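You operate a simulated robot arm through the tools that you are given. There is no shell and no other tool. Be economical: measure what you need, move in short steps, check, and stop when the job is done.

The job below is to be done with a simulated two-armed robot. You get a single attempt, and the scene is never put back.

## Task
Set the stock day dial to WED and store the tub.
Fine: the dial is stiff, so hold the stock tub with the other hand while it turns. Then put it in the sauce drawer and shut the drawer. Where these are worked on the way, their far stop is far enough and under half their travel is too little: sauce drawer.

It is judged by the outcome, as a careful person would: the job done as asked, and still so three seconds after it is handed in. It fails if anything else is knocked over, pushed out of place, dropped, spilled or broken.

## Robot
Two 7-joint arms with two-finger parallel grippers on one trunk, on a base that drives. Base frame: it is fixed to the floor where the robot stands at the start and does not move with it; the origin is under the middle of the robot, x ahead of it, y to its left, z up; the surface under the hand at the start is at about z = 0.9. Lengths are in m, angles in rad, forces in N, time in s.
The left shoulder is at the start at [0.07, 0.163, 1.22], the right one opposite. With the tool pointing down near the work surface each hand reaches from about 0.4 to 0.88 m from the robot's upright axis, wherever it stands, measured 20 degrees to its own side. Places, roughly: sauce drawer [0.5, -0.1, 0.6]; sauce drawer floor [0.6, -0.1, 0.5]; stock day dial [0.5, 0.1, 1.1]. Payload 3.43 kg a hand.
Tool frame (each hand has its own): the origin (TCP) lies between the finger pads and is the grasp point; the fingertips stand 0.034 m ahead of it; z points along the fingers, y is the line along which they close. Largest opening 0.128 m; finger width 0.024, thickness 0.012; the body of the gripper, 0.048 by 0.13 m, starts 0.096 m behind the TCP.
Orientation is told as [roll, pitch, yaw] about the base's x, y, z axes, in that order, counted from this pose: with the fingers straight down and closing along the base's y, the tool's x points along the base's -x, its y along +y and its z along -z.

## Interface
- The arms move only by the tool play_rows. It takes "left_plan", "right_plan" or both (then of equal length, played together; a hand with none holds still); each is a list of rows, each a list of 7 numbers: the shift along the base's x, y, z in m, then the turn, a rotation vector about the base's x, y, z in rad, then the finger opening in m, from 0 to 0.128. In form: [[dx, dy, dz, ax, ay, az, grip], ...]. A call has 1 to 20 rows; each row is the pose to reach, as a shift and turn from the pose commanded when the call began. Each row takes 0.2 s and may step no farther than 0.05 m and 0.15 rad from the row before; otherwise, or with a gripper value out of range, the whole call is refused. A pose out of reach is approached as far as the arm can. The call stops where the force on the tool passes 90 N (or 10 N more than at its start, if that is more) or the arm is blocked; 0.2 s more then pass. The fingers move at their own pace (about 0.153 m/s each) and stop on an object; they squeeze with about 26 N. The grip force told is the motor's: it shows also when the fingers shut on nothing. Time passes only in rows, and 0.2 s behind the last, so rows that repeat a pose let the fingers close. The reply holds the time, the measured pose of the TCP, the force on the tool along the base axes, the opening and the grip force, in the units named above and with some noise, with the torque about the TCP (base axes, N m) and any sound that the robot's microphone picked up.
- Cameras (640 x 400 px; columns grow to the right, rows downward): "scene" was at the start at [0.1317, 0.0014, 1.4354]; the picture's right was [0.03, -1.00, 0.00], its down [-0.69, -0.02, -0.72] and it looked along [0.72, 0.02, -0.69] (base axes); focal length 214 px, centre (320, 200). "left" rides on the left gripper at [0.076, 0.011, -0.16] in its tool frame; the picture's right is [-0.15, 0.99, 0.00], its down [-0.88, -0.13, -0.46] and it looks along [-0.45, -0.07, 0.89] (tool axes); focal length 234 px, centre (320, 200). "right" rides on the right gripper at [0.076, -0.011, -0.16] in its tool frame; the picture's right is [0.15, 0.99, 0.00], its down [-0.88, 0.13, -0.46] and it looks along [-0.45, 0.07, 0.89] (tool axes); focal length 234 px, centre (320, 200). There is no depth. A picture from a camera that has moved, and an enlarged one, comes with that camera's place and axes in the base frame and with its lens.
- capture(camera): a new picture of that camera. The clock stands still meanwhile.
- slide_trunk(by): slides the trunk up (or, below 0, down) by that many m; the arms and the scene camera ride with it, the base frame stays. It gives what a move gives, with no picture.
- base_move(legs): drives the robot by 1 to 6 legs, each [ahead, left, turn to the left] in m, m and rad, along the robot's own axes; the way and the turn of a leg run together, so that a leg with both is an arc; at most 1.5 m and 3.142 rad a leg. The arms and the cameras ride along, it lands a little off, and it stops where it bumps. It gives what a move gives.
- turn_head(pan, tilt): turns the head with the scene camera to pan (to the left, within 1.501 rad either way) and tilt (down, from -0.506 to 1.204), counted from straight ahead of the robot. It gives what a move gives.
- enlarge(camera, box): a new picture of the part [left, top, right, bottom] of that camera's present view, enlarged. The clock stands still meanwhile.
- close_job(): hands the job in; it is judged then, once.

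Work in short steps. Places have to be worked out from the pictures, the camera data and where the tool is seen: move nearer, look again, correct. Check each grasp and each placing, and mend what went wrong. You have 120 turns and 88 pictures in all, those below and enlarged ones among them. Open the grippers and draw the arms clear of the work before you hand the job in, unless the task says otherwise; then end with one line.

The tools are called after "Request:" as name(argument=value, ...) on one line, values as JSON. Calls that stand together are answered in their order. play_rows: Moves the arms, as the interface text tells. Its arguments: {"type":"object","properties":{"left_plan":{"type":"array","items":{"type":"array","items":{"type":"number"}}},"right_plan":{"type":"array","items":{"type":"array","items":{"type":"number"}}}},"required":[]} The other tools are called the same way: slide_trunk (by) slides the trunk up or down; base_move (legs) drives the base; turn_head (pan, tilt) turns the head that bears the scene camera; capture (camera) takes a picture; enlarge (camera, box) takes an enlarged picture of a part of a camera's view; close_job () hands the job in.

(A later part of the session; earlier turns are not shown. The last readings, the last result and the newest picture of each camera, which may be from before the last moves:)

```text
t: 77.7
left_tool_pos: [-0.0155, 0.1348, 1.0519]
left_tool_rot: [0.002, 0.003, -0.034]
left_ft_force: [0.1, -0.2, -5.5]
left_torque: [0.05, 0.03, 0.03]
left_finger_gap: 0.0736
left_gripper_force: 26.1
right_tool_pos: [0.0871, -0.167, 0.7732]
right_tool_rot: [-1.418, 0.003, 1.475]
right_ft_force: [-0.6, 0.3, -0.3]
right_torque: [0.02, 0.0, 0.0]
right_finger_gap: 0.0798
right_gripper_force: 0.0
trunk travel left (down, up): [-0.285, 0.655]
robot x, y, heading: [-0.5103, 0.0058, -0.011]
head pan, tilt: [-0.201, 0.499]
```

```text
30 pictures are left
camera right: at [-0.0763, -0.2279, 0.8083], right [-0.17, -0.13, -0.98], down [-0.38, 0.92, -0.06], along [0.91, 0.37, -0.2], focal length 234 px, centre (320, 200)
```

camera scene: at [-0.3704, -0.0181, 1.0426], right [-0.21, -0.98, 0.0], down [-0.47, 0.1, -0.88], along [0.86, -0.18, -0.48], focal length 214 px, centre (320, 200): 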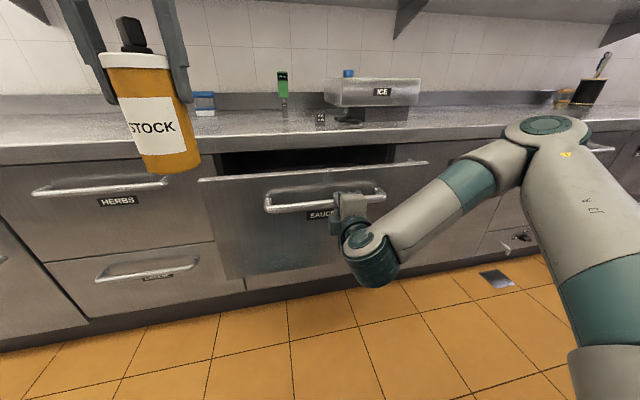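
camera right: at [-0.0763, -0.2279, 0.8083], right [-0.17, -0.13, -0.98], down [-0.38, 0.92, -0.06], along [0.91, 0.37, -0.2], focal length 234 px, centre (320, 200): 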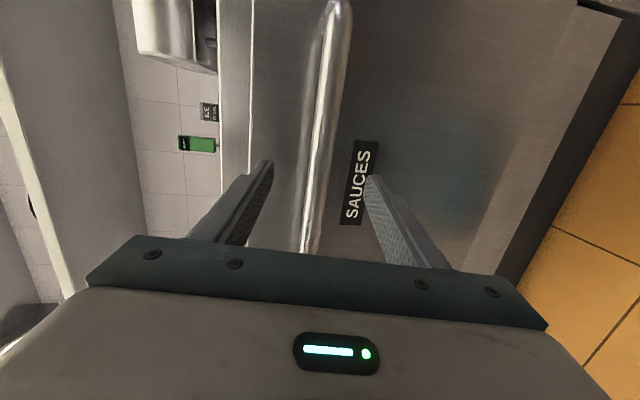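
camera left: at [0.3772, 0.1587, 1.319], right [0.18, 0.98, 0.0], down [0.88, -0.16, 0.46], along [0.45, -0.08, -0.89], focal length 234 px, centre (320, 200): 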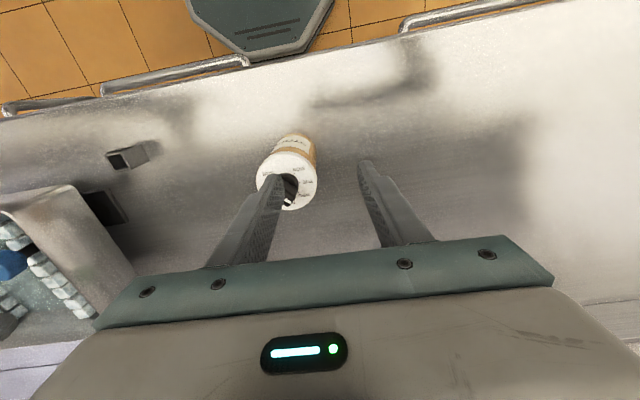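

The hand is clear of the bar. I raise it 0.22 m and pitch it to point down (closing along x), to take the panel's edge.

Request:
play_rows(right_plan=[[0, 0, 0.045, 0, 0, 0, 0.08], [0, 0, 0.09, 0, 0, 0, 0.08], [0, 0, 0.135, 0, 0.1, 0, 0.08], [0, 0, 0.18, 0, 0.24, 0, 0.08], [0, 0, 0.22, 0, 0.38, 0, 0.08], [0, 0, 0.22, 0, 0.52, 0, 0.08], [0, 0, 0.22, 0, 0.66, 0, 0.08], [0, 0, 0.22, 0, 0.8, 0, 0.08], [0, 0, 0.22, 0, 0.94, 0, 0.08], [0, 0, 0.22, 0, 1.08, 0, 0.08], [0, 0, 0.22, 0, 1.22, 0, 0.08], [0, 0, 0.22, 0, 1.36, 0, 0.08], [0, 0, 0.22, 0, 1.42, 0, 0.08], [0, 0, 0.22, 0, 1.42, 0, 0.08]])

Request:
capture(camera="right")

Request:
capture(camera="scene")

```text
t: 80.7
left_tool_pos: [-0.0153, 0.1365, 1.0511]
left_tool_rot: [0.002, 0.003, -0.036]
left_ft_force: [-0.2, -0.3, -5.0]
left_torque: [-0.01, 0.02, -0.01]
left_finger_gap: 0.0736
left_gripper_force: 26.8
right_tool_pos: [-0.122, -0.1633, 0.8724]
right_tool_rot: [0.003, 0.092, 1.556]
right_ft_force: [0.2, -0.5, -0.4]
right_torque: [0.0, -0.02, -0.01]
right_finger_gap: 0.08
right_gripper_force: 0.1
right hand out of reach, approached as far as the arm can: row 5, 6, 7, 8, 9, 10, 11, 12, 13, 14
trunk travel left (down, up): [-0.285, 0.655]
robot x, y, heading: [-0.5133, -0.0027, -0.012]
head pan, tilt: [-0.201, 0.499]
```

```text
29 pictures are left
camera right: at [-0.1128, -0.225, 1.0385], right [-0.99, -0.13, 0.02], down [-0.11, 0.92, 0.37], along [-0.06, 0.37, -0.93], focal length 234 px, centre (320, 200)
```

right: 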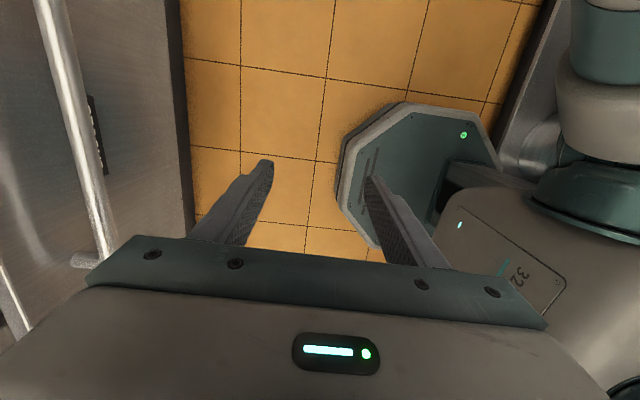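

```text
28 pictures are left
camera scene: at [-0.374, -0.0185, 1.0435], right [-0.21, -0.98, 0.0], down [-0.47, 0.1, -0.88], along [0.86, -0.18, -0.48], focal length 214 px, centre (320, 200)
```

scene: 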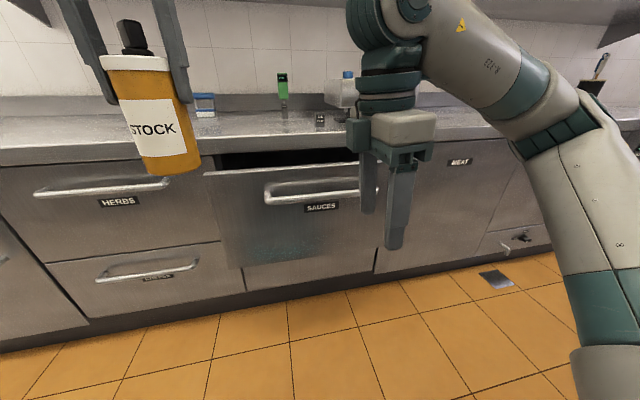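

The hand is now vertical. I raise the trunk 0.25 m to get the room to come over the panel.

Request:
slide_trunk(by=0.25)

Request:
play_rows(right_plan=[[0.04, 0, 0, 0, 0, 0, 0.08], [0.08, 0, 0, 0, 0, 0, 0.08], [0.12, 0, 0, 0, 0, 0, 0.08], [0.16, 0, 0, 0, 0, 0, 0.08], [0.2, 0, -0.02, 0, 0, 0, 0.08], [0.24, 0, -0.05, 0, 0, 0, 0.08], [0.28, 0, -0.08, 0, 0, 0, 0.08], [0.31, 0, -0.1, 0, 0, 0, 0.08], [0.31, 0, -0.1, 0, 0, 0, 0.08]])

Request:
capture(camera="right")

Request:
capture(camera="scene")

```text
t: 83.3
left_tool_pos: [-0.0154, 0.1367, 1.3007]
left_tool_rot: [0.001, 0.004, -0.035]
left_ft_force: [-0.1, -0.8, -4.7]
left_torque: [-0.01, 0.0, 0.0]
left_finger_gap: 0.0737
left_gripper_force: 26.1
right_tool_pos: [-0.1216, -0.1646, 1.123]
right_tool_rot: [0.002, 0.093, 1.556]
right_ft_force: [0.4, 0.4, -0.7]
right_torque: [0.02, -0.01, 0.0]
right_finger_gap: 0.08
right_gripper_force: 0.0
trunk travel left (down, up): [-0.535, 0.405]
robot x, y, heading: [-0.5103, 0.0028, -0.009]
head pan, tilt: [-0.201, 0.499]
```

```text
t: 85.3
left_tool_pos: [-0.0141, 0.1355, 1.2996]
left_tool_rot: [0.002, 0.005, -0.034]
left_ft_force: [0.3, 0.6, -5.9]
left_torque: [0.0, 0.02, 0.0]
left_finger_gap: 0.0737
left_gripper_force: 25.5
right_tool_pos: [-0.1123, -0.1412, 1.0449]
right_tool_rot: [-0.001, 0.092, 1.546]
right_ft_force: [-0.3, -0.2, -0.9]
right_torque: [0.03, -0.01, 0.01]
right_finger_gap: 0.0802
right_gripper_force: 0.0
right hand out of reach, approached as far as the arm can: row 1, 2, 3, 4, 5, 6, 7, 8, 9
trunk travel left (down, up): [-0.535, 0.405]
robot x, y, heading: [-0.5137, 0.0023, -0.013]
head pan, tilt: [-0.201, 0.499]
```

```text
27 pictures are left
camera right: at [-0.1039, -0.2029, 1.2101], right [-0.99, -0.12, 0.01], down [-0.11, 0.92, 0.37], along [-0.06, 0.37, -0.93], focal length 234 px, centre (320, 200)
```

right: 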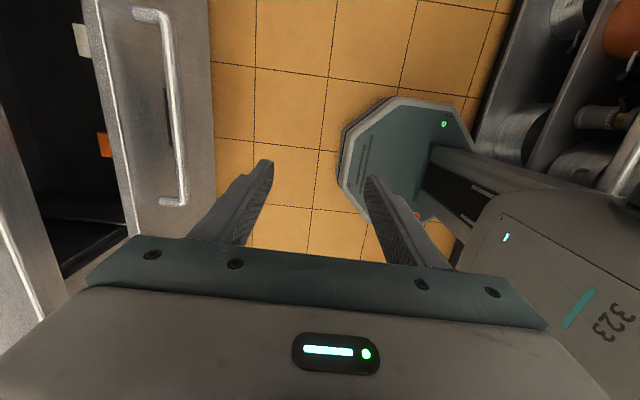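

```text
26 pictures are left
camera scene: at [-0.3735, -0.0184, 1.2934], right [-0.21, -0.98, 0.0], down [-0.47, 0.1, -0.88], along [0.86, -0.18, -0.48], focal length 214 px, centre (320, 200)
```

scene: 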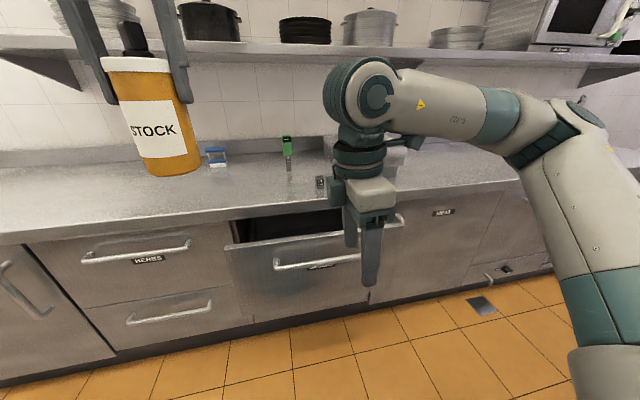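

This posture is stuck against a wrist limit. I unwind the yaw back toward 0 in place to restore the natural arm posture.

Request:
play_rows(right_plan=[[0, 0, 0.01, 0, 0, -0.14, 0.08], [0, 0, 0.02, 0, 0, -0.28, 0.08], [0, 0, 0.03, 0, 0, -0.42, 0.08], [0, 0, 0.04, 0, 0, -0.56, 0.08], [0, 0, 0.05, 0, 0, -0.7, 0.08], [0, 0, 0.06, 0, 0, -0.84, 0.08], [0, 0, 0.07, 0, 0, -0.98, 0.08], [0, 0, 0.08, 0, 0, -1.12, 0.08], [0.01, 0, 0.08, 0, 0, -1.26, 0.08], [0.02, -0.01, 0.08, 0, 0, -1.4, 0.08], [0.04, -0.02, 0.08, 0, 0, -1.54, 0.08], [0.06, -0.03, 0.08, 0, 0, -1.54, 0.08], [0.08, -0.03, 0.08, 0, 0, -1.54, 0.08], [0.08, -0.03, 0.08, 0, 0, -1.54, 0.08]])

Request:
capture(camera="scene")

```text
t: 88.3
left_tool_pos: [-0.0161, 0.135, 1.3003]
left_tool_rot: [0.002, 0.001, -0.035]
left_ft_force: [-0.8, -1.0, -5.5]
left_torque: [0.04, -0.01, 0.02]
left_finger_gap: 0.0736
left_gripper_force: 26.3
right_tool_pos: [-0.0241, -0.1762, 1.1166]
right_tool_rot: [0.0, 0.092, 0.013]
right_ft_force: [-0.1, 0.0, -0.2]
right_torque: [-0.01, 0.01, 0.01]
right_finger_gap: 0.0801
right_gripper_force: 0.0
trunk travel left (down, up): [-0.535, 0.405]
robot x, y, heading: [-0.5122, 0.0048, -0.01]
head pan, tilt: [-0.201, 0.499]
```

```text
25 pictures are left
camera scene: at [-0.3745, -0.0184, 1.2935], right [-0.21, -0.98, 0.0], down [-0.47, 0.1, -0.88], along [0.86, -0.18, -0.48], focal length 214 px, centre (320, 200)
```

scene: 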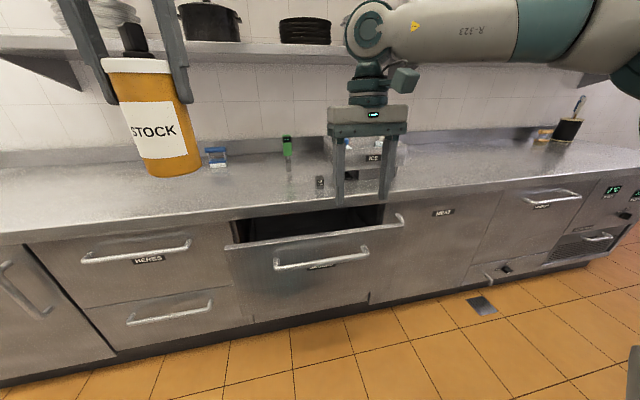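

Natural posture is back. Now I yaw −90° (closing along x), level the tool and bring it over the panel edge.

Request:
play_rows(right_plan=[[0.02, 0, 0, -0.0066, -0.0065, -0.1435, 0.08], [0.04, 0, -0.01, -0.0132, -0.0131, -0.287, 0.08], [0.06, 0, -0.02, -0.0198, -0.0196, -0.43, 0.08], [0.08, 0, -0.03, -0.0264, -0.0262, -0.574, 0.08], [0.1, 0, -0.04, -0.033, -0.0327, -0.717, 0.08], [0.12, 0, -0.05, -0.0397, -0.0393, -0.861, 0.08], [0.14, 0.002, -0.06, -0.0463, -0.0458, -1.004, 0.08], [0.16, 0.004, -0.07, -0.0529, -0.0524, -1.148, 0.08], [0.18, 0.006, -0.08, -0.0595, -0.0589, -1.291, 0.08], [0.2, 0.006, -0.09, -0.0661, -0.0655, -1.435, 0.08], [0.21, 0.006, -0.1, -0.0727, -0.072, -1.578, 0.08], [0.21, 0.006, -0.1, -0.0727, -0.072, -1.578, 0.08]])

Request:
capture(camera="right")

Request:
enlarge(camera="scene", box=[210, 130, 430, 290])

```text
t: 90.9
left_tool_pos: [-0.0159, 0.1359, 1.3]
left_tool_rot: [0.001, 0.004, -0.035]
left_ft_force: [-0.6, 0.2, -6.0]
left_torque: [0.0, 0.0, 0.0]
left_finger_gap: 0.0738
left_gripper_force: 25.9
right_tool_pos: [0.1395, -0.2161, 1.0074]
right_tool_rot: [0.0, 0.001, -1.566]
right_ft_force: [0.7, -0.5, 0.3]
right_torque: [-0.02, 0.02, 0.0]
right_finger_gap: 0.08
right_gripper_force: 0.1
right hand out of reach, approached as far as the arm can: row 5, 6, 7, 8, 9, 10, 11, 12
trunk travel left (down, up): [-0.535, 0.405]
robot x, y, heading: [-0.5121, 0.0046, -0.011]
head pan, tilt: [-0.201, 0.499]
```

```text
24 pictures are left
camera right: at [0.1276, -0.1411, 1.1669], right [0.99, 0.15, 0.0], down [0.13, -0.88, 0.45], along [0.07, -0.45, -0.89], focal length 234 px, centre (320, 200)
```

right: 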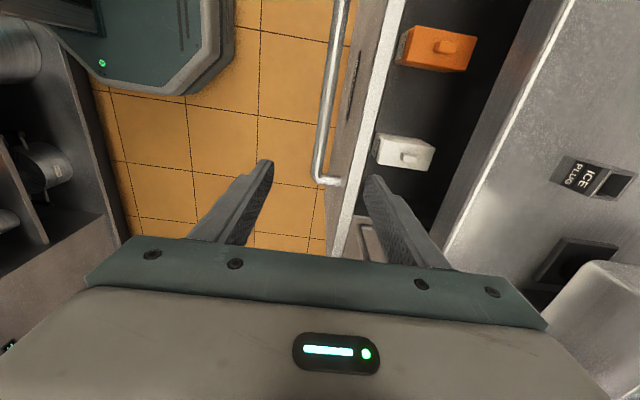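

```text
2.50 times, centred on (320, 210) of scene
camera zoom: at [-0.3734, -0.0186, 1.2934], right [-0.21, -0.98, 0.0], down [-0.47, 0.1, -0.88], along [0.86, -0.18, -0.48], focal length 536 px, centre (320, 175)
```

zoom: 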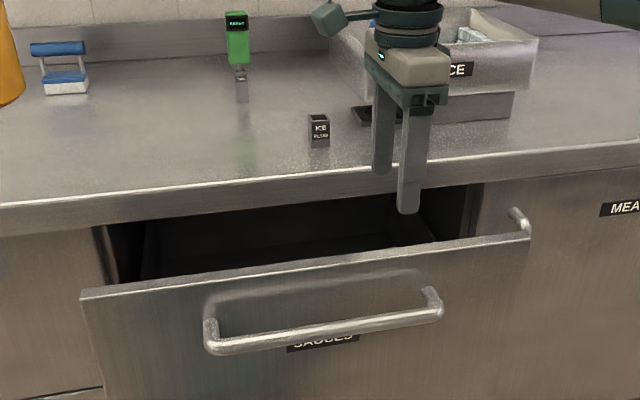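

I can see the panel's edge at x≈0.21 and small boxes inside the drawer. Instead of gripping the edge I'll hook it from inside with the hand at yaw 0, its natural posture.

Request:
play_rows(right_plan=[[0.0, 0, 0.02, 0, 0, 0.1424, 0.08], [0.0, 0, 0.04, 0, 0, 0.285, 0.08], [0.02, 0, 0.05, 0, 0, 0.427, 0.08], [0.04, 0, 0.05, 0, 0, 0.57, 0.08], [0.06, 0, 0.05, 0, 0, 0.712, 0.08], [0.08, 0, 0.05, 0, 0, 0.854, 0.08], [0.1, 0, 0.05, 0, 0, 0.997, 0.08], [0.12, 0, 0.05, 0, 0, 1.139, 0.06], [0.13, 0, 0.05, 0, 0, 1.28, 0.06], [0.135, 0, 0.05, 0, 0, 1.424, 0.06], [0.135, 0, 0.05, 0, 0, 1.566, 0.06], [0.135, 0, 0.05, 0, 0, 1.566, 0.06]])

Request:
capture(camera="right")

```text
t: 93.5
left_tool_pos: [-0.0157, 0.1352, 1.3009]
left_tool_rot: [0.002, 0.005, -0.035]
left_ft_force: [-0.4, 0.0, -5.8]
left_torque: [-0.01, -0.01, -0.01]
left_finger_gap: 0.0738
left_gripper_force: 26.1
right_tool_pos: [0.18, -0.2779, 1.036]
right_tool_rot: [0.0, -0.001, 0.006]
right_ft_force: [-0.2, 0.4, 0.0]
right_torque: [-0.01, 0.02, 0.01]
right_finger_gap: 0.0596
right_gripper_force: 0.0
right hand out of reach, approached as far as the arm can: row 1, 2, 3, 4, 5, 6, 7, 8, 9, 10, 11, 12
trunk travel left (down, up): [-0.535, 0.405]
robot x, y, heading: [-0.5118, 0.003, -0.015]
head pan, tilt: [-0.201, 0.499]
```

```text
22 pictures are left
camera right: at [0.1043, -0.2887, 1.195], right [-0.15, 0.99, 0.0], down [0.88, 0.13, 0.46], along [0.45, 0.07, -0.89], focal length 234 px, centre (320, 200)
```

right: 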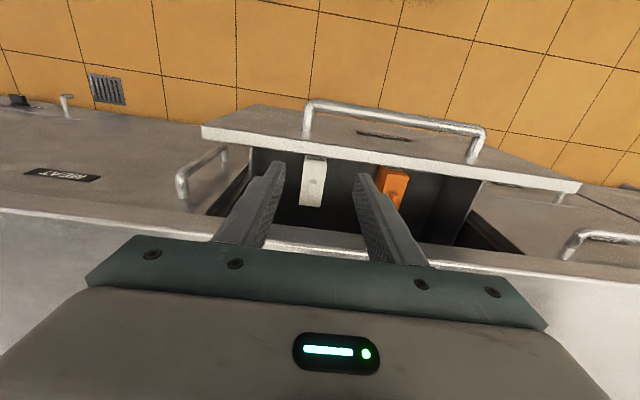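

The arm's posture limits forward reach here; I drive the base 0.10 m forward so the fingers come between the panel and the counter lip.

Request:
base_move(legs=[[0.1, 0, 0]])

Request:
capture(camera="right")

```text
t: 94.6
left_tool_pos: [0.081, 0.1342, 1.3001]
left_tool_rot: [0.001, 0.004, -0.036]
left_ft_force: [0.8, -0.3, -5.4]
left_torque: [0.0, 0.04, 0.03]
left_finger_gap: 0.0736
left_gripper_force: 25.9
right_tool_pos: [0.2762, -0.2791, 1.0363]
right_tool_rot: [0.0, 0.001, 0.001]
right_ft_force: [0.5, 0.4, 0.4]
right_torque: [-0.01, 0.02, -0.01]
right_finger_gap: 0.0602
right_gripper_force: 0.0
trunk travel left (down, up): [-0.535, 0.405]
robot x, y, heading: [-0.4145, 0.0024, -0.009]
head pan, tilt: [-0.201, 0.499]
```

```text
21 pictures are left
camera right: at [0.2001, -0.2906, 1.1949], right [-0.15, 0.99, 0.0], down [0.88, 0.13, 0.46], along [0.45, 0.07, -0.89], focal length 234 px, centre (320, 200)
```

right: 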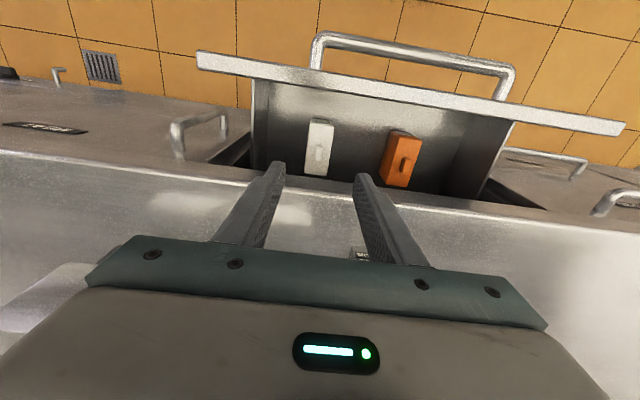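

Gap between panel (x≈0.205) and lip (x≈0.325) is clear below the hand. I lower the fingers into it.

Request:
play_rows(right_plan=[[-0.012, 0.01, -0.04, 0, 0, 0, 0.06], [-0.012, 0.02, -0.08, 0, 0, 0, 0.06], [-0.012, 0.03, -0.12, 0, 0, 0, 0.06], [-0.012, 0.04, -0.16, 0, 0, 0, 0.06], [-0.012, 0.05, -0.2, 0, 0, 0, 0.06], [-0.012, 0.05, -0.215, 0, 0, 0, 0.06], [-0.012, 0.05, -0.215, 0, 0, 0, 0.06]])

```text
t: 96.2
left_tool_pos: [0.0808, 0.1339, 1.3009]
left_tool_rot: [0.001, 0.004, -0.036]
left_ft_force: [1.0, 0.7, -5.0]
left_torque: [0.02, 0.02, 0.0]
left_finger_gap: 0.0733
left_gripper_force: 25.9
right_tool_pos: [0.2406, -0.25, 0.8342]
right_tool_rot: [0.003, -0.003, 0.001]
right_ft_force: [0.1, 0.3, -0.3]
right_torque: [-0.01, -0.03, -0.01]
right_finger_gap: 0.06
right_gripper_force: 0.1
right hand out of reach, approached as far as the arm can: row 4, 5, 6, 7
trunk travel left (down, up): [-0.535, 0.405]
robot x, y, heading: [-0.4163, 0.0015, -0.011]
head pan, tilt: [-0.201, 0.499]
```

Fingers are inside. I lower the trunk 3 cm for a better hook and pull by backing the base 0.09 m.

Request:
slide_trunk(by=-0.03)

Request:
base_move(legs=[[-0.09, 0, 0]])

Request:
play_rows(right_plan=[[-0.02, 0, 0, 0, 0, 0, 0.06], [-0.04, 0, 0, 0, 0, 0, 0.06], [-0.06, 0, 0, 0, 0, 0, 0.06], [-0.08, 0, 0, 0, 0, 0, 0.06], [-0.1, 0, 0, 0, 0, 0, 0.06], [-0.12, 0, 0, 0, 0, 0, 0.06], [-0.12, 0, 0, 0, 0, 0, 0.06]])

Request:
capture(camera="scene")

```text
t: 97.0
left_tool_pos: [0.0801, 0.1345, 1.2704]
left_tool_rot: [0.001, 0.001, -0.036]
left_ft_force: [0.2, -0.7, -5.2]
left_torque: [0.0, -0.01, 0.03]
left_finger_gap: 0.0732
left_gripper_force: 26.0
right_tool_pos: [0.2395, -0.2497, 0.8059]
right_tool_rot: [0.001, -0.003, 0.001]
right_ft_force: [0.6, -0.1, 0.2]
right_torque: [-0.01, -0.02, -0.04]
right_finger_gap: 0.06
right_gripper_force: 0.0
trunk travel left (down, up): [-0.505, 0.435]
robot x, y, heading: [-0.4151, -0.0033, -0.013]
head pan, tilt: [-0.201, 0.499]
```

```text
t: 98.1
left_tool_pos: [-0.0096, 0.1345, 1.2712]
left_tool_rot: [0.001, 0.001, -0.036]
left_ft_force: [-1.2, -0.5, -4.9]
left_torque: [-0.01, -0.03, -0.01]
left_finger_gap: 0.0738
left_gripper_force: 25.9
right_tool_pos: [0.1506, -0.2479, 0.8054]
right_tool_rot: [0.002, -0.004, 0.0]
right_ft_force: [0.1, -1.0, -0.5]
right_torque: [0.03, 0.0, 0.0]
right_finger_gap: 0.0599
right_gripper_force: 0.1
trunk travel left (down, up): [-0.505, 0.435]
robot x, y, heading: [-0.5085, 0.0022, -0.012]
head pan, tilt: [-0.201, 0.499]
```

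```text
t: 99.7
left_tool_pos: [-0.0085, 0.1345, 1.2704]
left_tool_rot: [0.002, 0.002, -0.036]
left_ft_force: [0.1, 0.0, -5.9]
left_torque: [-0.01, 0.02, -0.02]
left_finger_gap: 0.0735
left_gripper_force: 26.6
right_tool_pos: [0.0303, -0.2486, 0.8037]
right_tool_rot: [0.001, -0.002, 0.0]
right_ft_force: [0.2, -0.8, 0.4]
right_torque: [0.0, 0.04, -0.01]
right_finger_gap: 0.06
right_gripper_force: 0.1
trunk travel left (down, up): [-0.505, 0.435]
robot x, y, heading: [-0.504, 0.0001, -0.012]
head pan, tilt: [-0.201, 0.499]
```

```text
20 pictures are left
camera scene: at [-0.3668, -0.0187, 1.2633], right [-0.21, -0.98, 0.0], down [-0.47, 0.1, -0.88], along [0.86, -0.19, -0.48], focal length 214 px, centre (320, 200)
```

scene: 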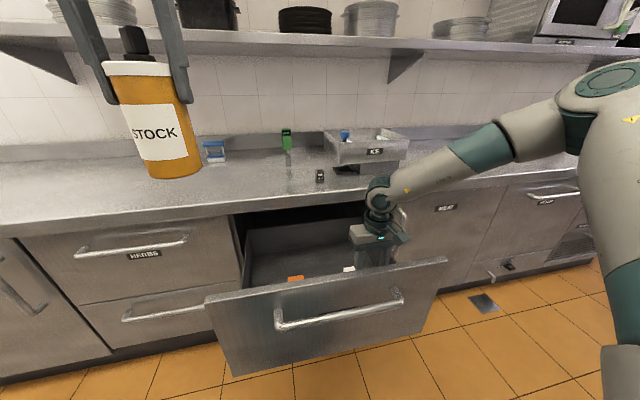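

The drawer is now ~0.36 m open with two boxes inside. I lift the right hand out and move it aside to the right.

Request:
play_rows(right_plan=[[0.03, 0, 0, 0, 0, 0, 0.06], [0.04, 0, 0.04, 0, 0, 0, 0.06], [0.04, 0, 0.08, 0, 0, 0, 0.06], [0.04, 0, 0.12, 0, 0, 0, 0.06], [0.04, -0.02, 0.16, 0, 0, 0, 0.06], [0.04, -0.06, 0.18, 0, 0, 0, 0.06], [0.04, -0.1, 0.2, 0, 0, 0, 0.06], [0.04, -0.14, 0.2, 0, 0, 0, 0.06], [0.04, -0.18, 0.2, 0, 0, 0, 0.06], [0.04, -0.22, 0.2, 0, 0, 0, 0.06], [0.04, -0.22, 0.2, 0, 0, 0, 0.06]])

Request:
turn_head(pan=-0.1, tilt=0.8)

Request:
capture(camera="scene")

```text
t: 102.1
left_tool_pos: [-0.0085, 0.1358, 1.2707]
left_tool_rot: [0.0, 0.003, -0.036]
left_ft_force: [-0.4, 0.6, -4.8]
left_torque: [-0.01, 0.04, 0.01]
left_finger_gap: 0.0735
left_gripper_force: 25.9
right_tool_pos: [0.0709, -0.4684, 1.0056]
right_tool_rot: [-0.001, -0.001, 0.002]
right_ft_force: [0.4, 0.3, -0.1]
right_torque: [-0.01, 0.0, -0.01]
right_finger_gap: 0.0599
right_gripper_force: 0.0
trunk travel left (down, up): [-0.505, 0.435]
robot x, y, heading: [-0.5076, 0.0003, -0.015]
head pan, tilt: [-0.201, 0.499]
```

```text
t: 102.9
left_tool_pos: [-0.0083, 0.1335, 1.271]
left_tool_rot: [0.0, 0.005, -0.038]
left_ft_force: [0.2, 0.2, -5.0]
left_torque: [0.0, 0.02, 0.02]
left_finger_gap: 0.0737
left_gripper_force: 25.6
right_tool_pos: [0.0703, -0.4687, 1.0051]
right_tool_rot: [0.002, -0.002, 0.001]
right_ft_force: [-0.7, -0.1, -0.1]
right_torque: [-0.02, 0.0, -0.01]
right_finger_gap: 0.06
right_gripper_force: 0.1
trunk travel left (down, up): [-0.505, 0.435]
robot x, y, heading: [-0.5069, 0.005, -0.013]
head pan, tilt: [-0.099, 0.799]
```

```text
19 pictures are left
camera scene: at [-0.3759, -0.0086, 1.2375], right [-0.11, -0.99, 0.0], down [-0.71, 0.08, -0.7], along [0.69, -0.08, -0.72], focal length 214 px, centre (320, 200)
```

scene: 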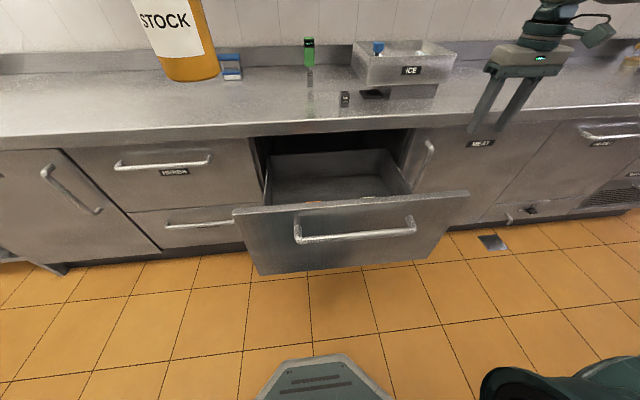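

Drawer clear. I bring the tub over the drawer opening and look down with the left camera.

Request:
play_rows(left_plan=[[0.02, -0.033, 0, 0, 0, 0, 0.02], [0.04, -0.066, 0, 0, 0, 0, 0.02], [0.06, -0.1, -0.01, 0, 0, 0, 0.02], [0.08, -0.133, -0.02, 0, 0, 0, 0.02], [0.1, -0.166, -0.03, 0, 0, 0, 0.02], [0.12, -0.2, -0.05, 0, 0, 0, 0.02], [0.14, -0.232, -0.07, 0, 0, 0, 0.02], [0.158, -0.265, -0.09, 0, 0, 0, 0.02], [0.158, -0.275, -0.12, 0, 0, 0.02, 0.02], [0.158, -0.275, -0.15, 0, 0, 0.03, 0.02], [0.158, -0.275, -0.15, 0, 0, 0.03, 0.02]])

Request:
capture(camera="left")

Request:
capture(camera="right")

```text
t: 105.3
left_tool_pos: [0.1468, -0.1376, 1.1197]
left_tool_rot: [0.0, -0.002, -0.007]
left_ft_force: [-0.1, 0.3, -5.3]
left_torque: [-0.01, 0.06, 0.0]
left_finger_gap: 0.0737
left_gripper_force: 26.0
left hand out of reach, approached as far as the arm can: row 7, 8, 9, 10, 11
right_tool_pos: [0.07, -0.4679, 1.0065]
right_tool_rot: [0.002, -0.004, 0.002]
right_ft_force: [0.7, 0.4, 0.4]
right_torque: [0.02, 0.0, 0.04]
right_finger_gap: 0.06
right_gripper_force: 0.1
trunk travel left (down, up): [-0.505, 0.435]
robot x, y, heading: [-0.5053, -0.0002, -0.012]
head pan, tilt: [-0.099, 0.799]
```

```text
18 pictures are left
camera left: at [0.0693, -0.1268, 1.2794], right [0.15, 0.99, 0.0], down [0.88, -0.14, 0.46], along [0.45, -0.07, -0.89], focal length 234 px, centre (320, 200)
```

left: 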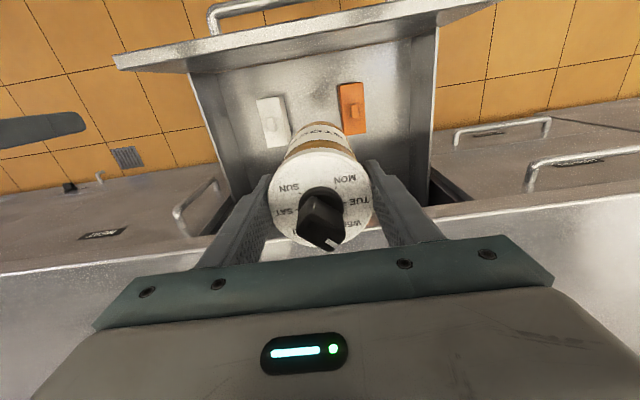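

```text
17 pictures are left
camera right: at [-0.0066, -0.4802, 1.1643], right [-0.15, 0.99, 0.0], down [0.88, 0.13, 0.46], along [0.45, 0.07, -0.89], focal length 234 px, centre (320, 200)
```

right: 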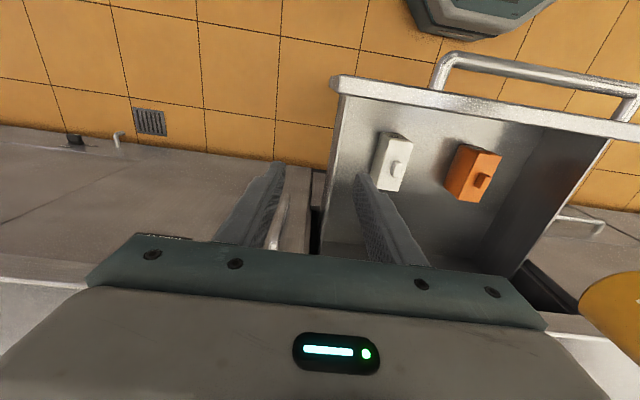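

Boxes stand at (0.15, −0.27) and (0.15, −0.05), tops at 0.60. Free floor lies behind them, so I drive 0.085 m forward to put the tub at x≈0.23, and raise the right hand.

Request:
base_move(legs=[[0.085, 0, 0]])

Request:
play_rows(left_plan=[[0, 0, -0.03, 0, 0, 0, 0.02], [0, 0, -0.06, 0, 0, 0, 0.02], [0, 0, -0.09, 0, 0, 0, 0.02], [0, 0, -0.12, 0, 0, 0, 0.02], [0, 0, -0.14, 0, 0, 0, 0.02], [0, 0, -0.14, 0, 0, 0, 0.02]], right_plan=[[0, 0, 0.04, 0, 0, 0, 0.06], [0, 0, 0.08, 0, 0, 0, 0.06], [0, 0, 0.12, 0, 0, 0, 0.06], [-0.02, 0, 0.16, 0, 0, 0, 0.06], [-0.04, 0, 0.2, 0, 0, 0, 0.06], [-0.04, 0, 0.2, 0, 0, 0, 0.06]])

Request:
capture(camera="left")

Request:
capture(camera="scene")

```text
t: 106.4
left_tool_pos: [0.2332, -0.1397, 1.1197]
left_tool_rot: [0.0, 0.0, -0.007]
left_ft_force: [0.3, 0.1, -4.4]
left_torque: [0.04, 0.04, -0.02]
left_finger_gap: 0.0737
left_gripper_force: 26.7
right_tool_pos: [0.1563, -0.4709, 1.0045]
right_tool_rot: [0.002, -0.002, 0.002]
right_ft_force: [0.1, -0.3, 0.5]
right_torque: [0.0, 0.03, -0.06]
right_finger_gap: 0.0599
right_gripper_force: 0.0
trunk travel left (down, up): [-0.505, 0.435]
robot x, y, heading: [-0.4251, 0.0021, -0.007]
head pan, tilt: [-0.099, 0.799]
```

```text
t: 107.8
left_tool_pos: [0.2327, -0.1398, 0.9777]
left_tool_rot: [0.0, 0.004, -0.006]
left_ft_force: [-0.1, -1.3, -5.4]
left_torque: [-0.03, 0.02, 0.03]
left_finger_gap: 0.0735
left_gripper_force: 26.6
right_tool_pos: [0.1132, -0.4701, 1.2063]
right_tool_rot: [0.002, -0.002, 0.001]
right_ft_force: [-0.4, 0.5, 0.0]
right_torque: [-0.03, -0.01, -0.03]
right_finger_gap: 0.0602
right_gripper_force: 0.0
trunk travel left (down, up): [-0.505, 0.435]
robot x, y, heading: [-0.4236, 0.0009, -0.013]
head pan, tilt: [-0.099, 0.799]
```

```text
16 pictures are left
camera left: at [0.1558, -0.1282, 1.1373], right [0.15, 0.99, 0.0], down [0.88, -0.14, 0.45], along [0.45, -0.07, -0.89], focal length 234 px, centre (320, 200)
```

left: 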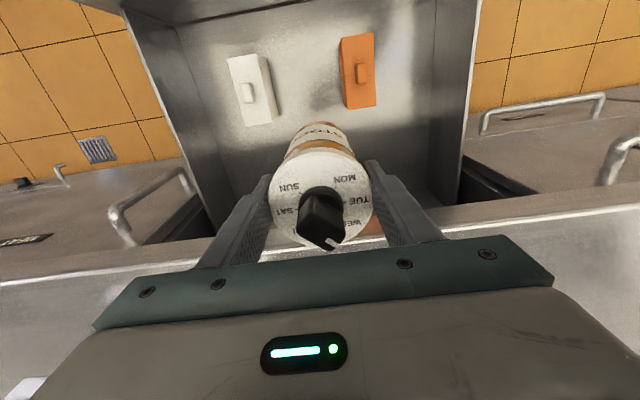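

```text
15 pictures are left
camera scene: at [-0.2912, -0.01, 1.2374], right [-0.11, -0.99, 0.0], down [-0.71, 0.08, -0.7], along [0.69, -0.08, -0.72], focal length 214 px, centre (320, 200)
```

scene: 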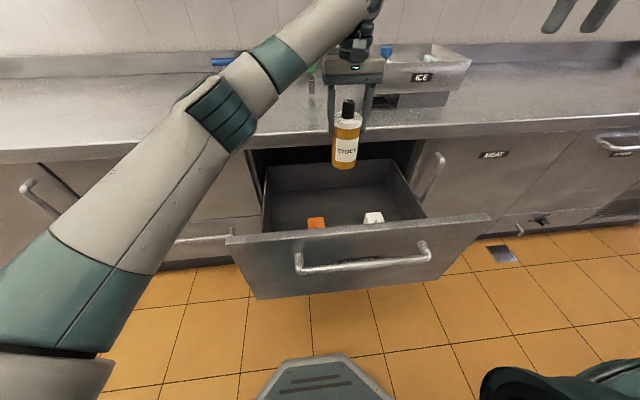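

To keep the left elbow clear of the panel, I raise the trunk 0.2 m and lower the tub with the arm itself, stopping above the floor.

Request:
slide_trunk(by=0.2)

Request:
play_rows(left_plan=[[0, 0, -0.04, 0, 0, 0, 0.02], [0, 0, -0.08, 0, 0, 0, 0.02], [0, 0, -0.12, 0, 0, 0, 0.02], [0, 0, -0.16, 0, 0, 0, 0.02], [0, 0, -0.2, 0, 0, 0, 0.02], [0, 0, -0.24, 0, 0, 0, 0.02], [0, 0, -0.27, 0, 0, 0, 0.02], [0, 0, -0.3, 0, 0, 0, 0.02], [0, 0, -0.33, 0, 0, 0, 0.02], [0, 0, -0.36, 0, 0, 0, 0.02], [0, 0, -0.36, 0, 0, 0, 0.02]])

Request:
capture(camera="scene")

```text
t: 109.9
left_tool_pos: [0.2326, -0.1397, 1.1782]
left_tool_rot: [-0.001, 0.001, -0.005]
left_ft_force: [-1.3, -0.6, -5.7]
left_torque: [0.02, 0.02, -0.01]
left_finger_gap: 0.0734
left_gripper_force: 25.4
right_tool_pos: [0.1132, -0.4719, 1.406]
right_tool_rot: [0.001, -0.004, 0.002]
right_ft_force: [-0.6, -0.8, -0.9]
right_torque: [0.0, -0.03, 0.02]
right_finger_gap: 0.0602
right_gripper_force: 0.0
trunk travel left (down, up): [-0.705, 0.235]
robot x, y, heading: [-0.4224, 0.0012, -0.012]
head pan, tilt: [-0.099, 0.799]
```

```text
t: 112.3
left_tool_pos: [0.2305, -0.1398, 0.8197]
left_tool_rot: [-0.002, 0.001, -0.007]
left_ft_force: [-0.5, -0.4, -5.5]
left_torque: [-0.02, 0.03, -0.02]
left_finger_gap: 0.0738
left_gripper_force: 26.1
right_tool_pos: [0.1131, -0.4717, 1.4072]
right_tool_rot: [0.001, -0.002, 0.002]
right_ft_force: [0.8, 0.1, -0.3]
right_torque: [0.0, 0.0, -0.05]
right_finger_gap: 0.06
right_gripper_force: 0.0
trunk travel left (down, up): [-0.705, 0.235]
robot x, y, heading: [-0.4188, 0.0023, -0.01]
head pan, tilt: [-0.099, 0.799]
```

```text
14 pictures are left
camera scene: at [-0.2917, -0.0097, 1.4375], right [-0.11, -0.99, 0.0], down [-0.71, 0.08, -0.7], along [0.69, -0.08, -0.72], focal length 214 px, centre (320, 200)
```

scene: 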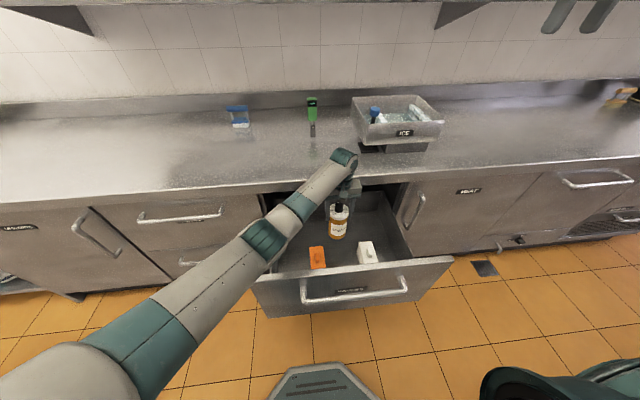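

Good clearance. I lower another 11 cm.

Request:
play_rows(left_plan=[[0, 0, -0.03, 0, 0, 0, 0.02], [0, 0, -0.06, 0, 0, 0, 0.02], [0, 0, -0.09, 0, 0, 0, 0.02], [0, 0, -0.12, 0, 0, 0, 0.02], [0, 0, -0.135, 0, 0, 0, 0.02], [0, 0, -0.145, 0, 0, 0, 0.02], [0, 0, -0.145, 0, 0, 0, 0.02]])

Request:
enlarge(camera="scene", box=[250, 130, 470, 320])

```text
t: 114.1
left_tool_pos: [0.2457, -0.1046, 0.6651]
left_tool_rot: [0.03, -0.001, 0.024]
left_ft_force: [0.3, -0.3, -5.8]
left_torque: [-0.01, 0.02, 0.01]
left_finger_gap: 0.0736
left_gripper_force: 26.3
right_tool_pos: [0.1145, -0.4716, 1.4058]
right_tool_rot: [0.002, -0.003, 0.002]
right_ft_force: [-0.6, 0.2, 0.5]
right_torque: [0.01, -0.01, -0.01]
right_finger_gap: 0.0597
right_gripper_force: 0.1
trunk travel left (down, up): [-0.705, 0.235]
robot x, y, heading: [-0.42, 0.0022, -0.007]
head pan, tilt: [-0.099, 0.799]
stopped in row 7 (left hand): the arm was blocked; the commanded pose is now the measured one
```

```text
2.11 times, centred on (360, 225) of scene
camera zoom: at [-0.2913, -0.0095, 1.4374], right [-0.11, -0.99, 0.0], down [-0.71, 0.08, -0.7], along [0.69, -0.08, -0.72], focal length 452 px, centre (236, 147)
```

zoom: 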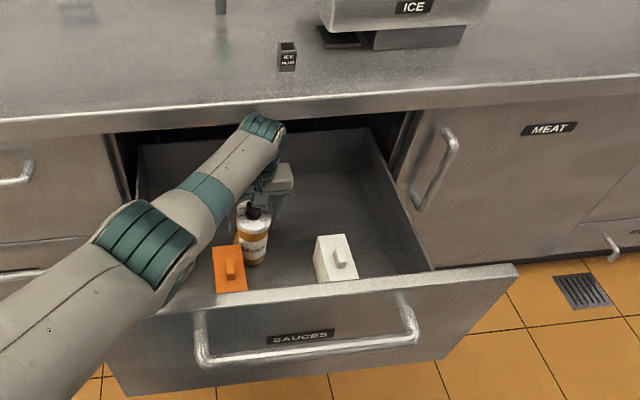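

The arm is at its limit with the tub still hanging (bottom ≈0.56). I lower the last bit with the trunk in small slides.

Request:
slide_trunk(by=-0.015)

```text
t: 114.8
left_tool_pos: [0.2449, -0.1068, 0.6529]
left_tool_rot: [0.029, -0.007, 0.023]
left_ft_force: [-0.3, 3.3, 19.8]
left_torque: [-0.53, -0.12, -0.04]
left_finger_gap: 0.0738
left_gripper_force: 26.2
right_tool_pos: [0.1117, -0.4702, 1.3923]
right_tool_rot: [0.002, -0.004, 0.002]
right_ft_force: [0.1, -0.1, -0.3]
right_torque: [0.02, 0.04, 0.01]
right_finger_gap: 0.06
right_gripper_force: 0.0
trunk travel left (down, up): [-0.69, 0.25]
robot x, y, heading: [-0.4224, 0.0007, -0.007]
head pan, tilt: [-0.099, 0.799]
```

Contact with the floor (20 N). I open the fingers, then raise straight up with the trunk.

Request:
play_rows(left_plan=[[0, 0, 0, 0, 0, 0, 0.085], [0, 0, 0, 0, 0, 0, 0.105], [0, 0, 0, 0, 0, 0, 0.105], [0, 0, 0, 0, 0, 0, 0.105]])

Request:
slide_trunk(by=0.2)

Request:
capture(camera="scene")

Request:
capture(camera="left")

```text
t: 115.8
left_tool_pos: [0.244, -0.1052, 0.651]
left_tool_rot: [0.029, -0.003, 0.023]
left_ft_force: [-0.6, -0.4, -0.2]
left_torque: [-0.02, 0.0, 0.05]
left_finger_gap: 0.105
left_gripper_force: 0.1
right_tool_pos: [0.1137, -0.4704, 1.3912]
right_tool_rot: [0.001, -0.003, -0.001]
right_ft_force: [0.0, 0.3, -0.4]
right_torque: [0.02, -0.03, -0.02]
right_finger_gap: 0.0599
right_gripper_force: 0.0
trunk travel left (down, up): [-0.69, 0.25]
robot x, y, heading: [-0.42, -0.0002, -0.009]
head pan, tilt: [-0.099, 0.799]
```

```text
t: 117.9
left_tool_pos: [0.2451, -0.1047, 0.8494]
left_tool_rot: [0.029, -0.002, 0.021]
left_ft_force: [0.7, -0.1, 0.6]
left_torque: [0.01, -0.03, 0.03]
left_finger_gap: 0.1052
left_gripper_force: 0.1
right_tool_pos: [0.1132, -0.472, 1.5916]
right_tool_rot: [0.002, -0.003, 0.002]
right_ft_force: [-0.2, 0.9, -0.3]
right_torque: [0.06, 0.01, 0.03]
right_finger_gap: 0.0601
right_gripper_force: 0.0
trunk travel left (down, up): [-0.89, 0.05]
robot x, y, heading: [-0.4202, -0.0023, -0.009]
head pan, tilt: [-0.099, 0.799]
```

```text
12 pictures are left
camera scene: at [-0.2919, -0.0097, 1.6225], right [-0.11, -0.99, 0.0], down [-0.71, 0.08, -0.7], along [0.69, -0.08, -0.72], focal length 214 px, centre (320, 200)
```

scene: 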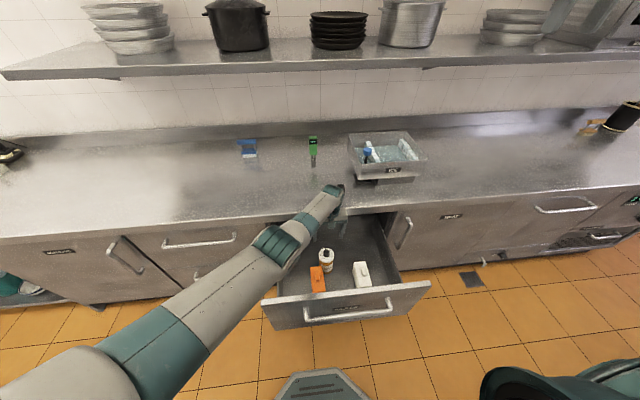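

```text
11 pictures are left
camera left: at [0.1672, -0.101, 1.0087], right [0.12, 0.99, 0.03], down [0.88, -0.12, 0.45], along [0.45, -0.03, -0.89], focal length 234 px, centre (320, 200)
```

left: 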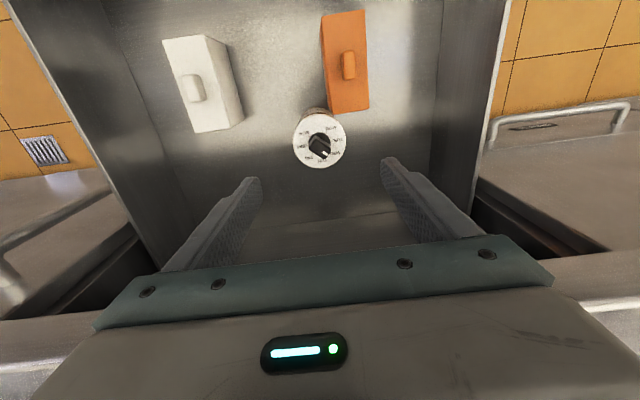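

The tub stands in the drawer, dial still on WED. I raise the left hand well above, back the base off again, and lower the trunk to normal height.

Request:
play_rows(left_plan=[[0, 0, 0.04, 0, 0, 0, 0.105], [0, 0, 0.08, 0, 0, 0, 0.105], [0, 0, 0.12, 0, 0, 0, 0.105], [0, 0.02, 0.16, 0, 0, 0, 0.105], [-0.01, 0.05, 0.19, 0, 0, 0, 0.1], [-0.02, 0.09, 0.21, 0, 0, 0, 0.1], [-0.03, 0.13, 0.23, 0, 0, 0, 0.08], [-0.04, 0.17, 0.25, 0, 0, 0, 0.06], [-0.05, 0.21, 0.27, 0, 0, 0, 0.06], [-0.05, 0.25, 0.29, 0, 0, 0, 0.06], [-0.05, 0.29, 0.31, 0, 0, 0, 0.06], [-0.05, 0.33, 0.32, 0, 0, 0, 0.06], [-0.05, 0.33, 0.32, 0, 0, 0, 0.06]])

Request:
base_move(legs=[[-0.085, 0, 0]])

Request:
slide_trunk(by=-0.2)

```text
t: 120.7
left_tool_pos: [0.194, 0.222, 1.1711]
left_tool_rot: [0.028, -0.003, 0.021]
left_ft_force: [-0.3, -0.5, 0.1]
left_torque: [-0.01, 0.01, -0.03]
left_finger_gap: 0.0602
left_gripper_force: 0.0
right_tool_pos: [0.1137, -0.4717, 1.5909]
right_tool_rot: [0.002, -0.001, 0.001]
right_ft_force: [0.3, 0.0, -0.1]
right_torque: [0.04, 0.02, 0.01]
right_finger_gap: 0.0601
right_gripper_force: 0.1
trunk travel left (down, up): [-0.89, 0.05]
robot x, y, heading: [-0.4212, 0.0006, -0.012]
head pan, tilt: [-0.099, 0.799]
```

```text
t: 121.8
left_tool_pos: [0.1139, 0.2248, 1.1672]
left_tool_rot: [0.027, 0.005, 0.023]
left_ft_force: [1.1, 0.2, -0.2]
left_torque: [-0.01, 0.04, -0.01]
left_finger_gap: 0.0602
left_gripper_force: 0.0
right_tool_pos: [0.0379, -0.4693, 1.589]
right_tool_rot: [0.002, 0.004, 0.001]
right_ft_force: [0.4, 0.1, -0.3]
right_torque: [-0.02, 0.09, 0.0]
right_finger_gap: 0.06
right_gripper_force: 0.1
trunk travel left (down, up): [-0.89, 0.05]
robot x, y, heading: [-0.5054, 0.0029, -0.008]
head pan, tilt: [-0.099, 0.799]
```

```text
t: 124.0
left_tool_pos: [0.1086, 0.225, 0.9704]
left_tool_rot: [0.028, 0.0, 0.023]
left_ft_force: [-0.5, 0.3, -0.1]
left_torque: [-0.01, -0.03, -0.02]
left_finger_gap: 0.0601
left_gripper_force: 0.0
right_tool_pos: [0.0294, -0.4676, 1.3913]
right_tool_rot: [0.001, -0.004, 0.001]
right_ft_force: [0.5, -0.5, -0.3]
right_torque: [0.04, 0.01, -0.02]
right_finger_gap: 0.0599
right_gripper_force: 0.1
trunk travel left (down, up): [-0.69, 0.25]
robot x, y, heading: [-0.5084, 0.0041, -0.006]
head pan, tilt: [-0.099, 0.799]
```

Now the right hand goes in front of the drawer handle (x≈−0.10), and the left rises further.

Request:
play_rows(right_plan=[[-0.015, 0.03, -0.03, 0, 0, 0, 0.03], [-0.03, 0.06, -0.06, 0, 0, 0, 0.03], [-0.045, 0.09, -0.09, 0, 0, 0, 0.03], [-0.06, 0.12, -0.12, 0, 0, 0, 0.03], [-0.075, 0.15, -0.15, 0, 0, 0, 0.03], [-0.09, 0.18, -0.18, 0, 0, 0, 0.03], [-0.105, 0.21, -0.21, 0, 0, 0, 0.03], [-0.12, 0.24, -0.24, 0, 0, 0, 0.03], [-0.13, 0.27, -0.27, 0, 0, 0, 0.03], [-0.13, 0.29, -0.3, 0, 0, 0, 0.03], [-0.13, 0.305, -0.34, 0, 0, 0, 0.03], [-0.13, 0.305, -0.34, 0, 0, 0, 0.03]], left_plan=[[0, 0, 0.02, 0, 0, 0, 0.06], [0, 0, 0.04, 0, 0, 0, 0.06], [0, 0, 0.06, 0, 0, 0, 0.06], [0, 0, 0.08, 0, 0, 0, 0.06], [0, 0, 0.1, 0, 0, 0, 0.06], [0, 0, 0.12, 0, 0, 0, 0.06], [0, 0, 0.14, 0, 0, 0, 0.06], [0, 0, 0.16, 0, 0, 0, 0.06], [0, 0, 0.18, 0, 0, 0, 0.06], [0, 0, 0.2, 0, 0, 0, 0.06], [0, 0, 0.22, 0, 0, 0, 0.06], [0, 0, 0.22, 0, 0, 0, 0.06]])

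Request:
capture(camera="right")

```text
t: 126.6
left_tool_pos: [0.1075, 0.2238, 1.1913]
left_tool_rot: [0.029, -0.004, 0.024]
left_ft_force: [-0.6, -0.5, 0.5]
left_torque: [-0.02, 0.01, 0.02]
left_finger_gap: 0.06
left_gripper_force: 0.1
right_tool_pos: [-0.1014, -0.1612, 1.0543]
right_tool_rot: [0.002, -0.004, 0.003]
right_ft_force: [-0.6, 0.4, 0.3]
right_torque: [-0.02, -0.04, 0.0]
right_finger_gap: 0.0303
right_gripper_force: 0.0
trunk travel left (down, up): [-0.69, 0.25]
robot x, y, heading: [-0.5043, 0.001, -0.009]
head pan, tilt: [-0.099, 0.799]
```

```text
10 pictures are left
camera right: at [-0.1787, -0.1741, 1.2127], right [-0.15, 0.99, 0.0], down [0.88, 0.13, 0.46], along [0.45, 0.07, -0.89], focal length 234 px, centre (320, 200)
```

right: 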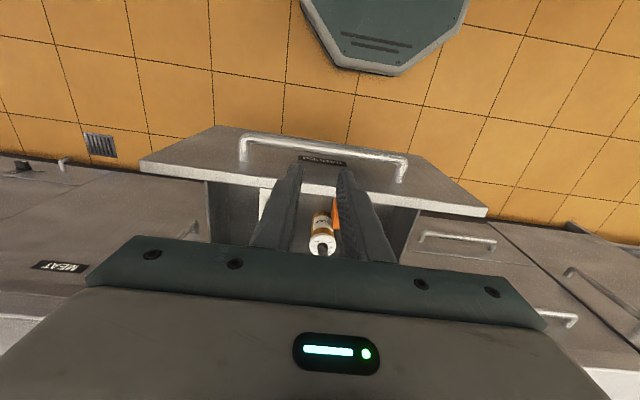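

The bar is at x≈−0.067; I back the hand 3 cm while lowering it in front of the bar to z≈0.78.

Request:
play_rows(right_plan=[[-0.015, 0, -0.02, 0, 0, 0, 0.03], [-0.03, 0, -0.05, 0, 0, 0, 0.03], [-0.03, 0, -0.09, 0, 0, 0, 0.03], [-0.03, 0, -0.13, 0, 0, 0, 0.03], [-0.03, 0, -0.17, 0, 0, 0, 0.03], [-0.03, 0, -0.21, 0, 0, 0, 0.03], [-0.03, 0, -0.25, 0, 0, 0, 0.03], [-0.03, 0, -0.28, 0, 0, 0, 0.03], [-0.03, 0, -0.28, 0, 0, 0, 0.03]])

Request:
capture(camera="scene")

```text
t: 128.6
left_tool_pos: [0.1104, 0.2244, 1.1905]
left_tool_rot: [0.027, -0.002, 0.022]
left_ft_force: [1.1, 0.5, 0.7]
left_torque: [-0.01, -0.03, -0.02]
left_finger_gap: 0.0596
left_gripper_force: 0.2
right_tool_pos: [-0.1196, -0.2305, 0.8502]
right_tool_rot: [0.001, -0.001, 0.002]
right_ft_force: [0.1, 0.8, -0.7]
right_torque: [-0.01, 0.02, 0.0]
right_finger_gap: 0.0297
right_gripper_force: 0.0
right hand out of reach, approached as far as the arm can: row 4, 5, 6, 7, 8, 9
trunk travel left (down, up): [-0.69, 0.25]
robot x, y, heading: [-0.5087, 0.0016, -0.012]
head pan, tilt: [-0.099, 0.799]
```

```text
9 pictures are left
camera scene: at [-0.3764, -0.0083, 1.4225], right [-0.11, -0.99, 0.0], down [-0.71, 0.08, -0.7], along [0.69, -0.08, -0.72], focal length 214 px, centre (320, 200)
```

scene: 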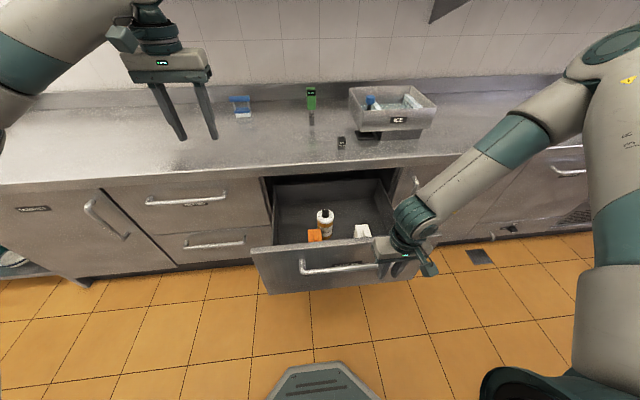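

The hand is in front of the bar's right part but 7 cm high; the trunk goes down 7.5 cm, then the base pushes forward 0.2 m.

Request:
slide_trunk(by=-0.075)

Request:
base_move(legs=[[0.2, 0, 0]])

Request:
capture(camera="scene")

```text
t: 129.7
left_tool_pos: [0.1096, 0.2238, 1.1162]
left_tool_rot: [0.027, -0.003, 0.023]
left_ft_force: [0.0, -0.1, -0.8]
left_torque: [0.01, -0.03, -0.03]
left_finger_gap: 0.0599
left_gripper_force: 0.0
right_tool_pos: [-0.1206, -0.231, 0.7749]
right_tool_rot: [0.002, -0.002, 0.003]
right_ft_force: [1.0, 0.3, 0.3]
right_torque: [0.02, 0.02, 0.03]
right_finger_gap: 0.0299
right_gripper_force: 0.0
trunk travel left (down, up): [-0.615, 0.325]
robot x, y, heading: [-0.5068, 0.0001, -0.005]
head pan, tilt: [-0.099, 0.799]
```

```text
t: 131.3
left_tool_pos: [0.3076, 0.2207, 1.1168]
left_tool_rot: [0.028, 0.001, 0.018]
left_ft_force: [-0.8, 0.1, -0.6]
left_torque: [0.01, -0.01, 0.01]
left_finger_gap: 0.0601
left_gripper_force: 0.0
right_tool_pos: [0.0768, -0.2342, 0.7737]
right_tool_rot: [0.002, -0.001, -0.001]
right_ft_force: [0.2, -0.6, 0.1]
right_torque: [-0.04, -0.05, -0.02]
right_finger_gap: 0.0302
right_gripper_force: 0.1
trunk travel left (down, up): [-0.615, 0.325]
robot x, y, heading: [-0.3062, -0.0031, -0.017]
head pan, tilt: [-0.099, 0.799]
```

```text
8 pictures are left
camera scene: at [-0.1783, -0.0108, 1.3476], right [-0.11, -0.99, 0.0], down [-0.71, 0.08, -0.7], along [0.69, -0.08, -0.72], focal length 214 px, centre (320, 200)
```

scene: 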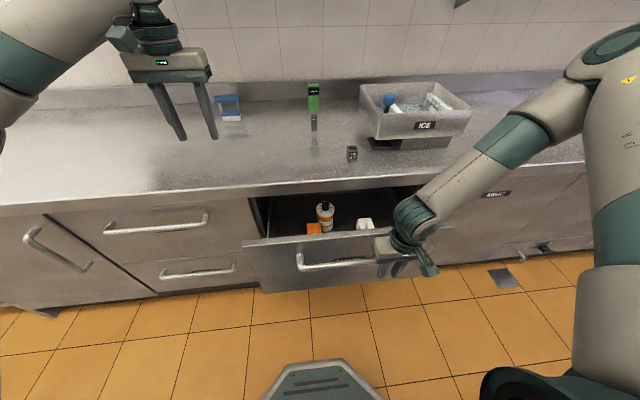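

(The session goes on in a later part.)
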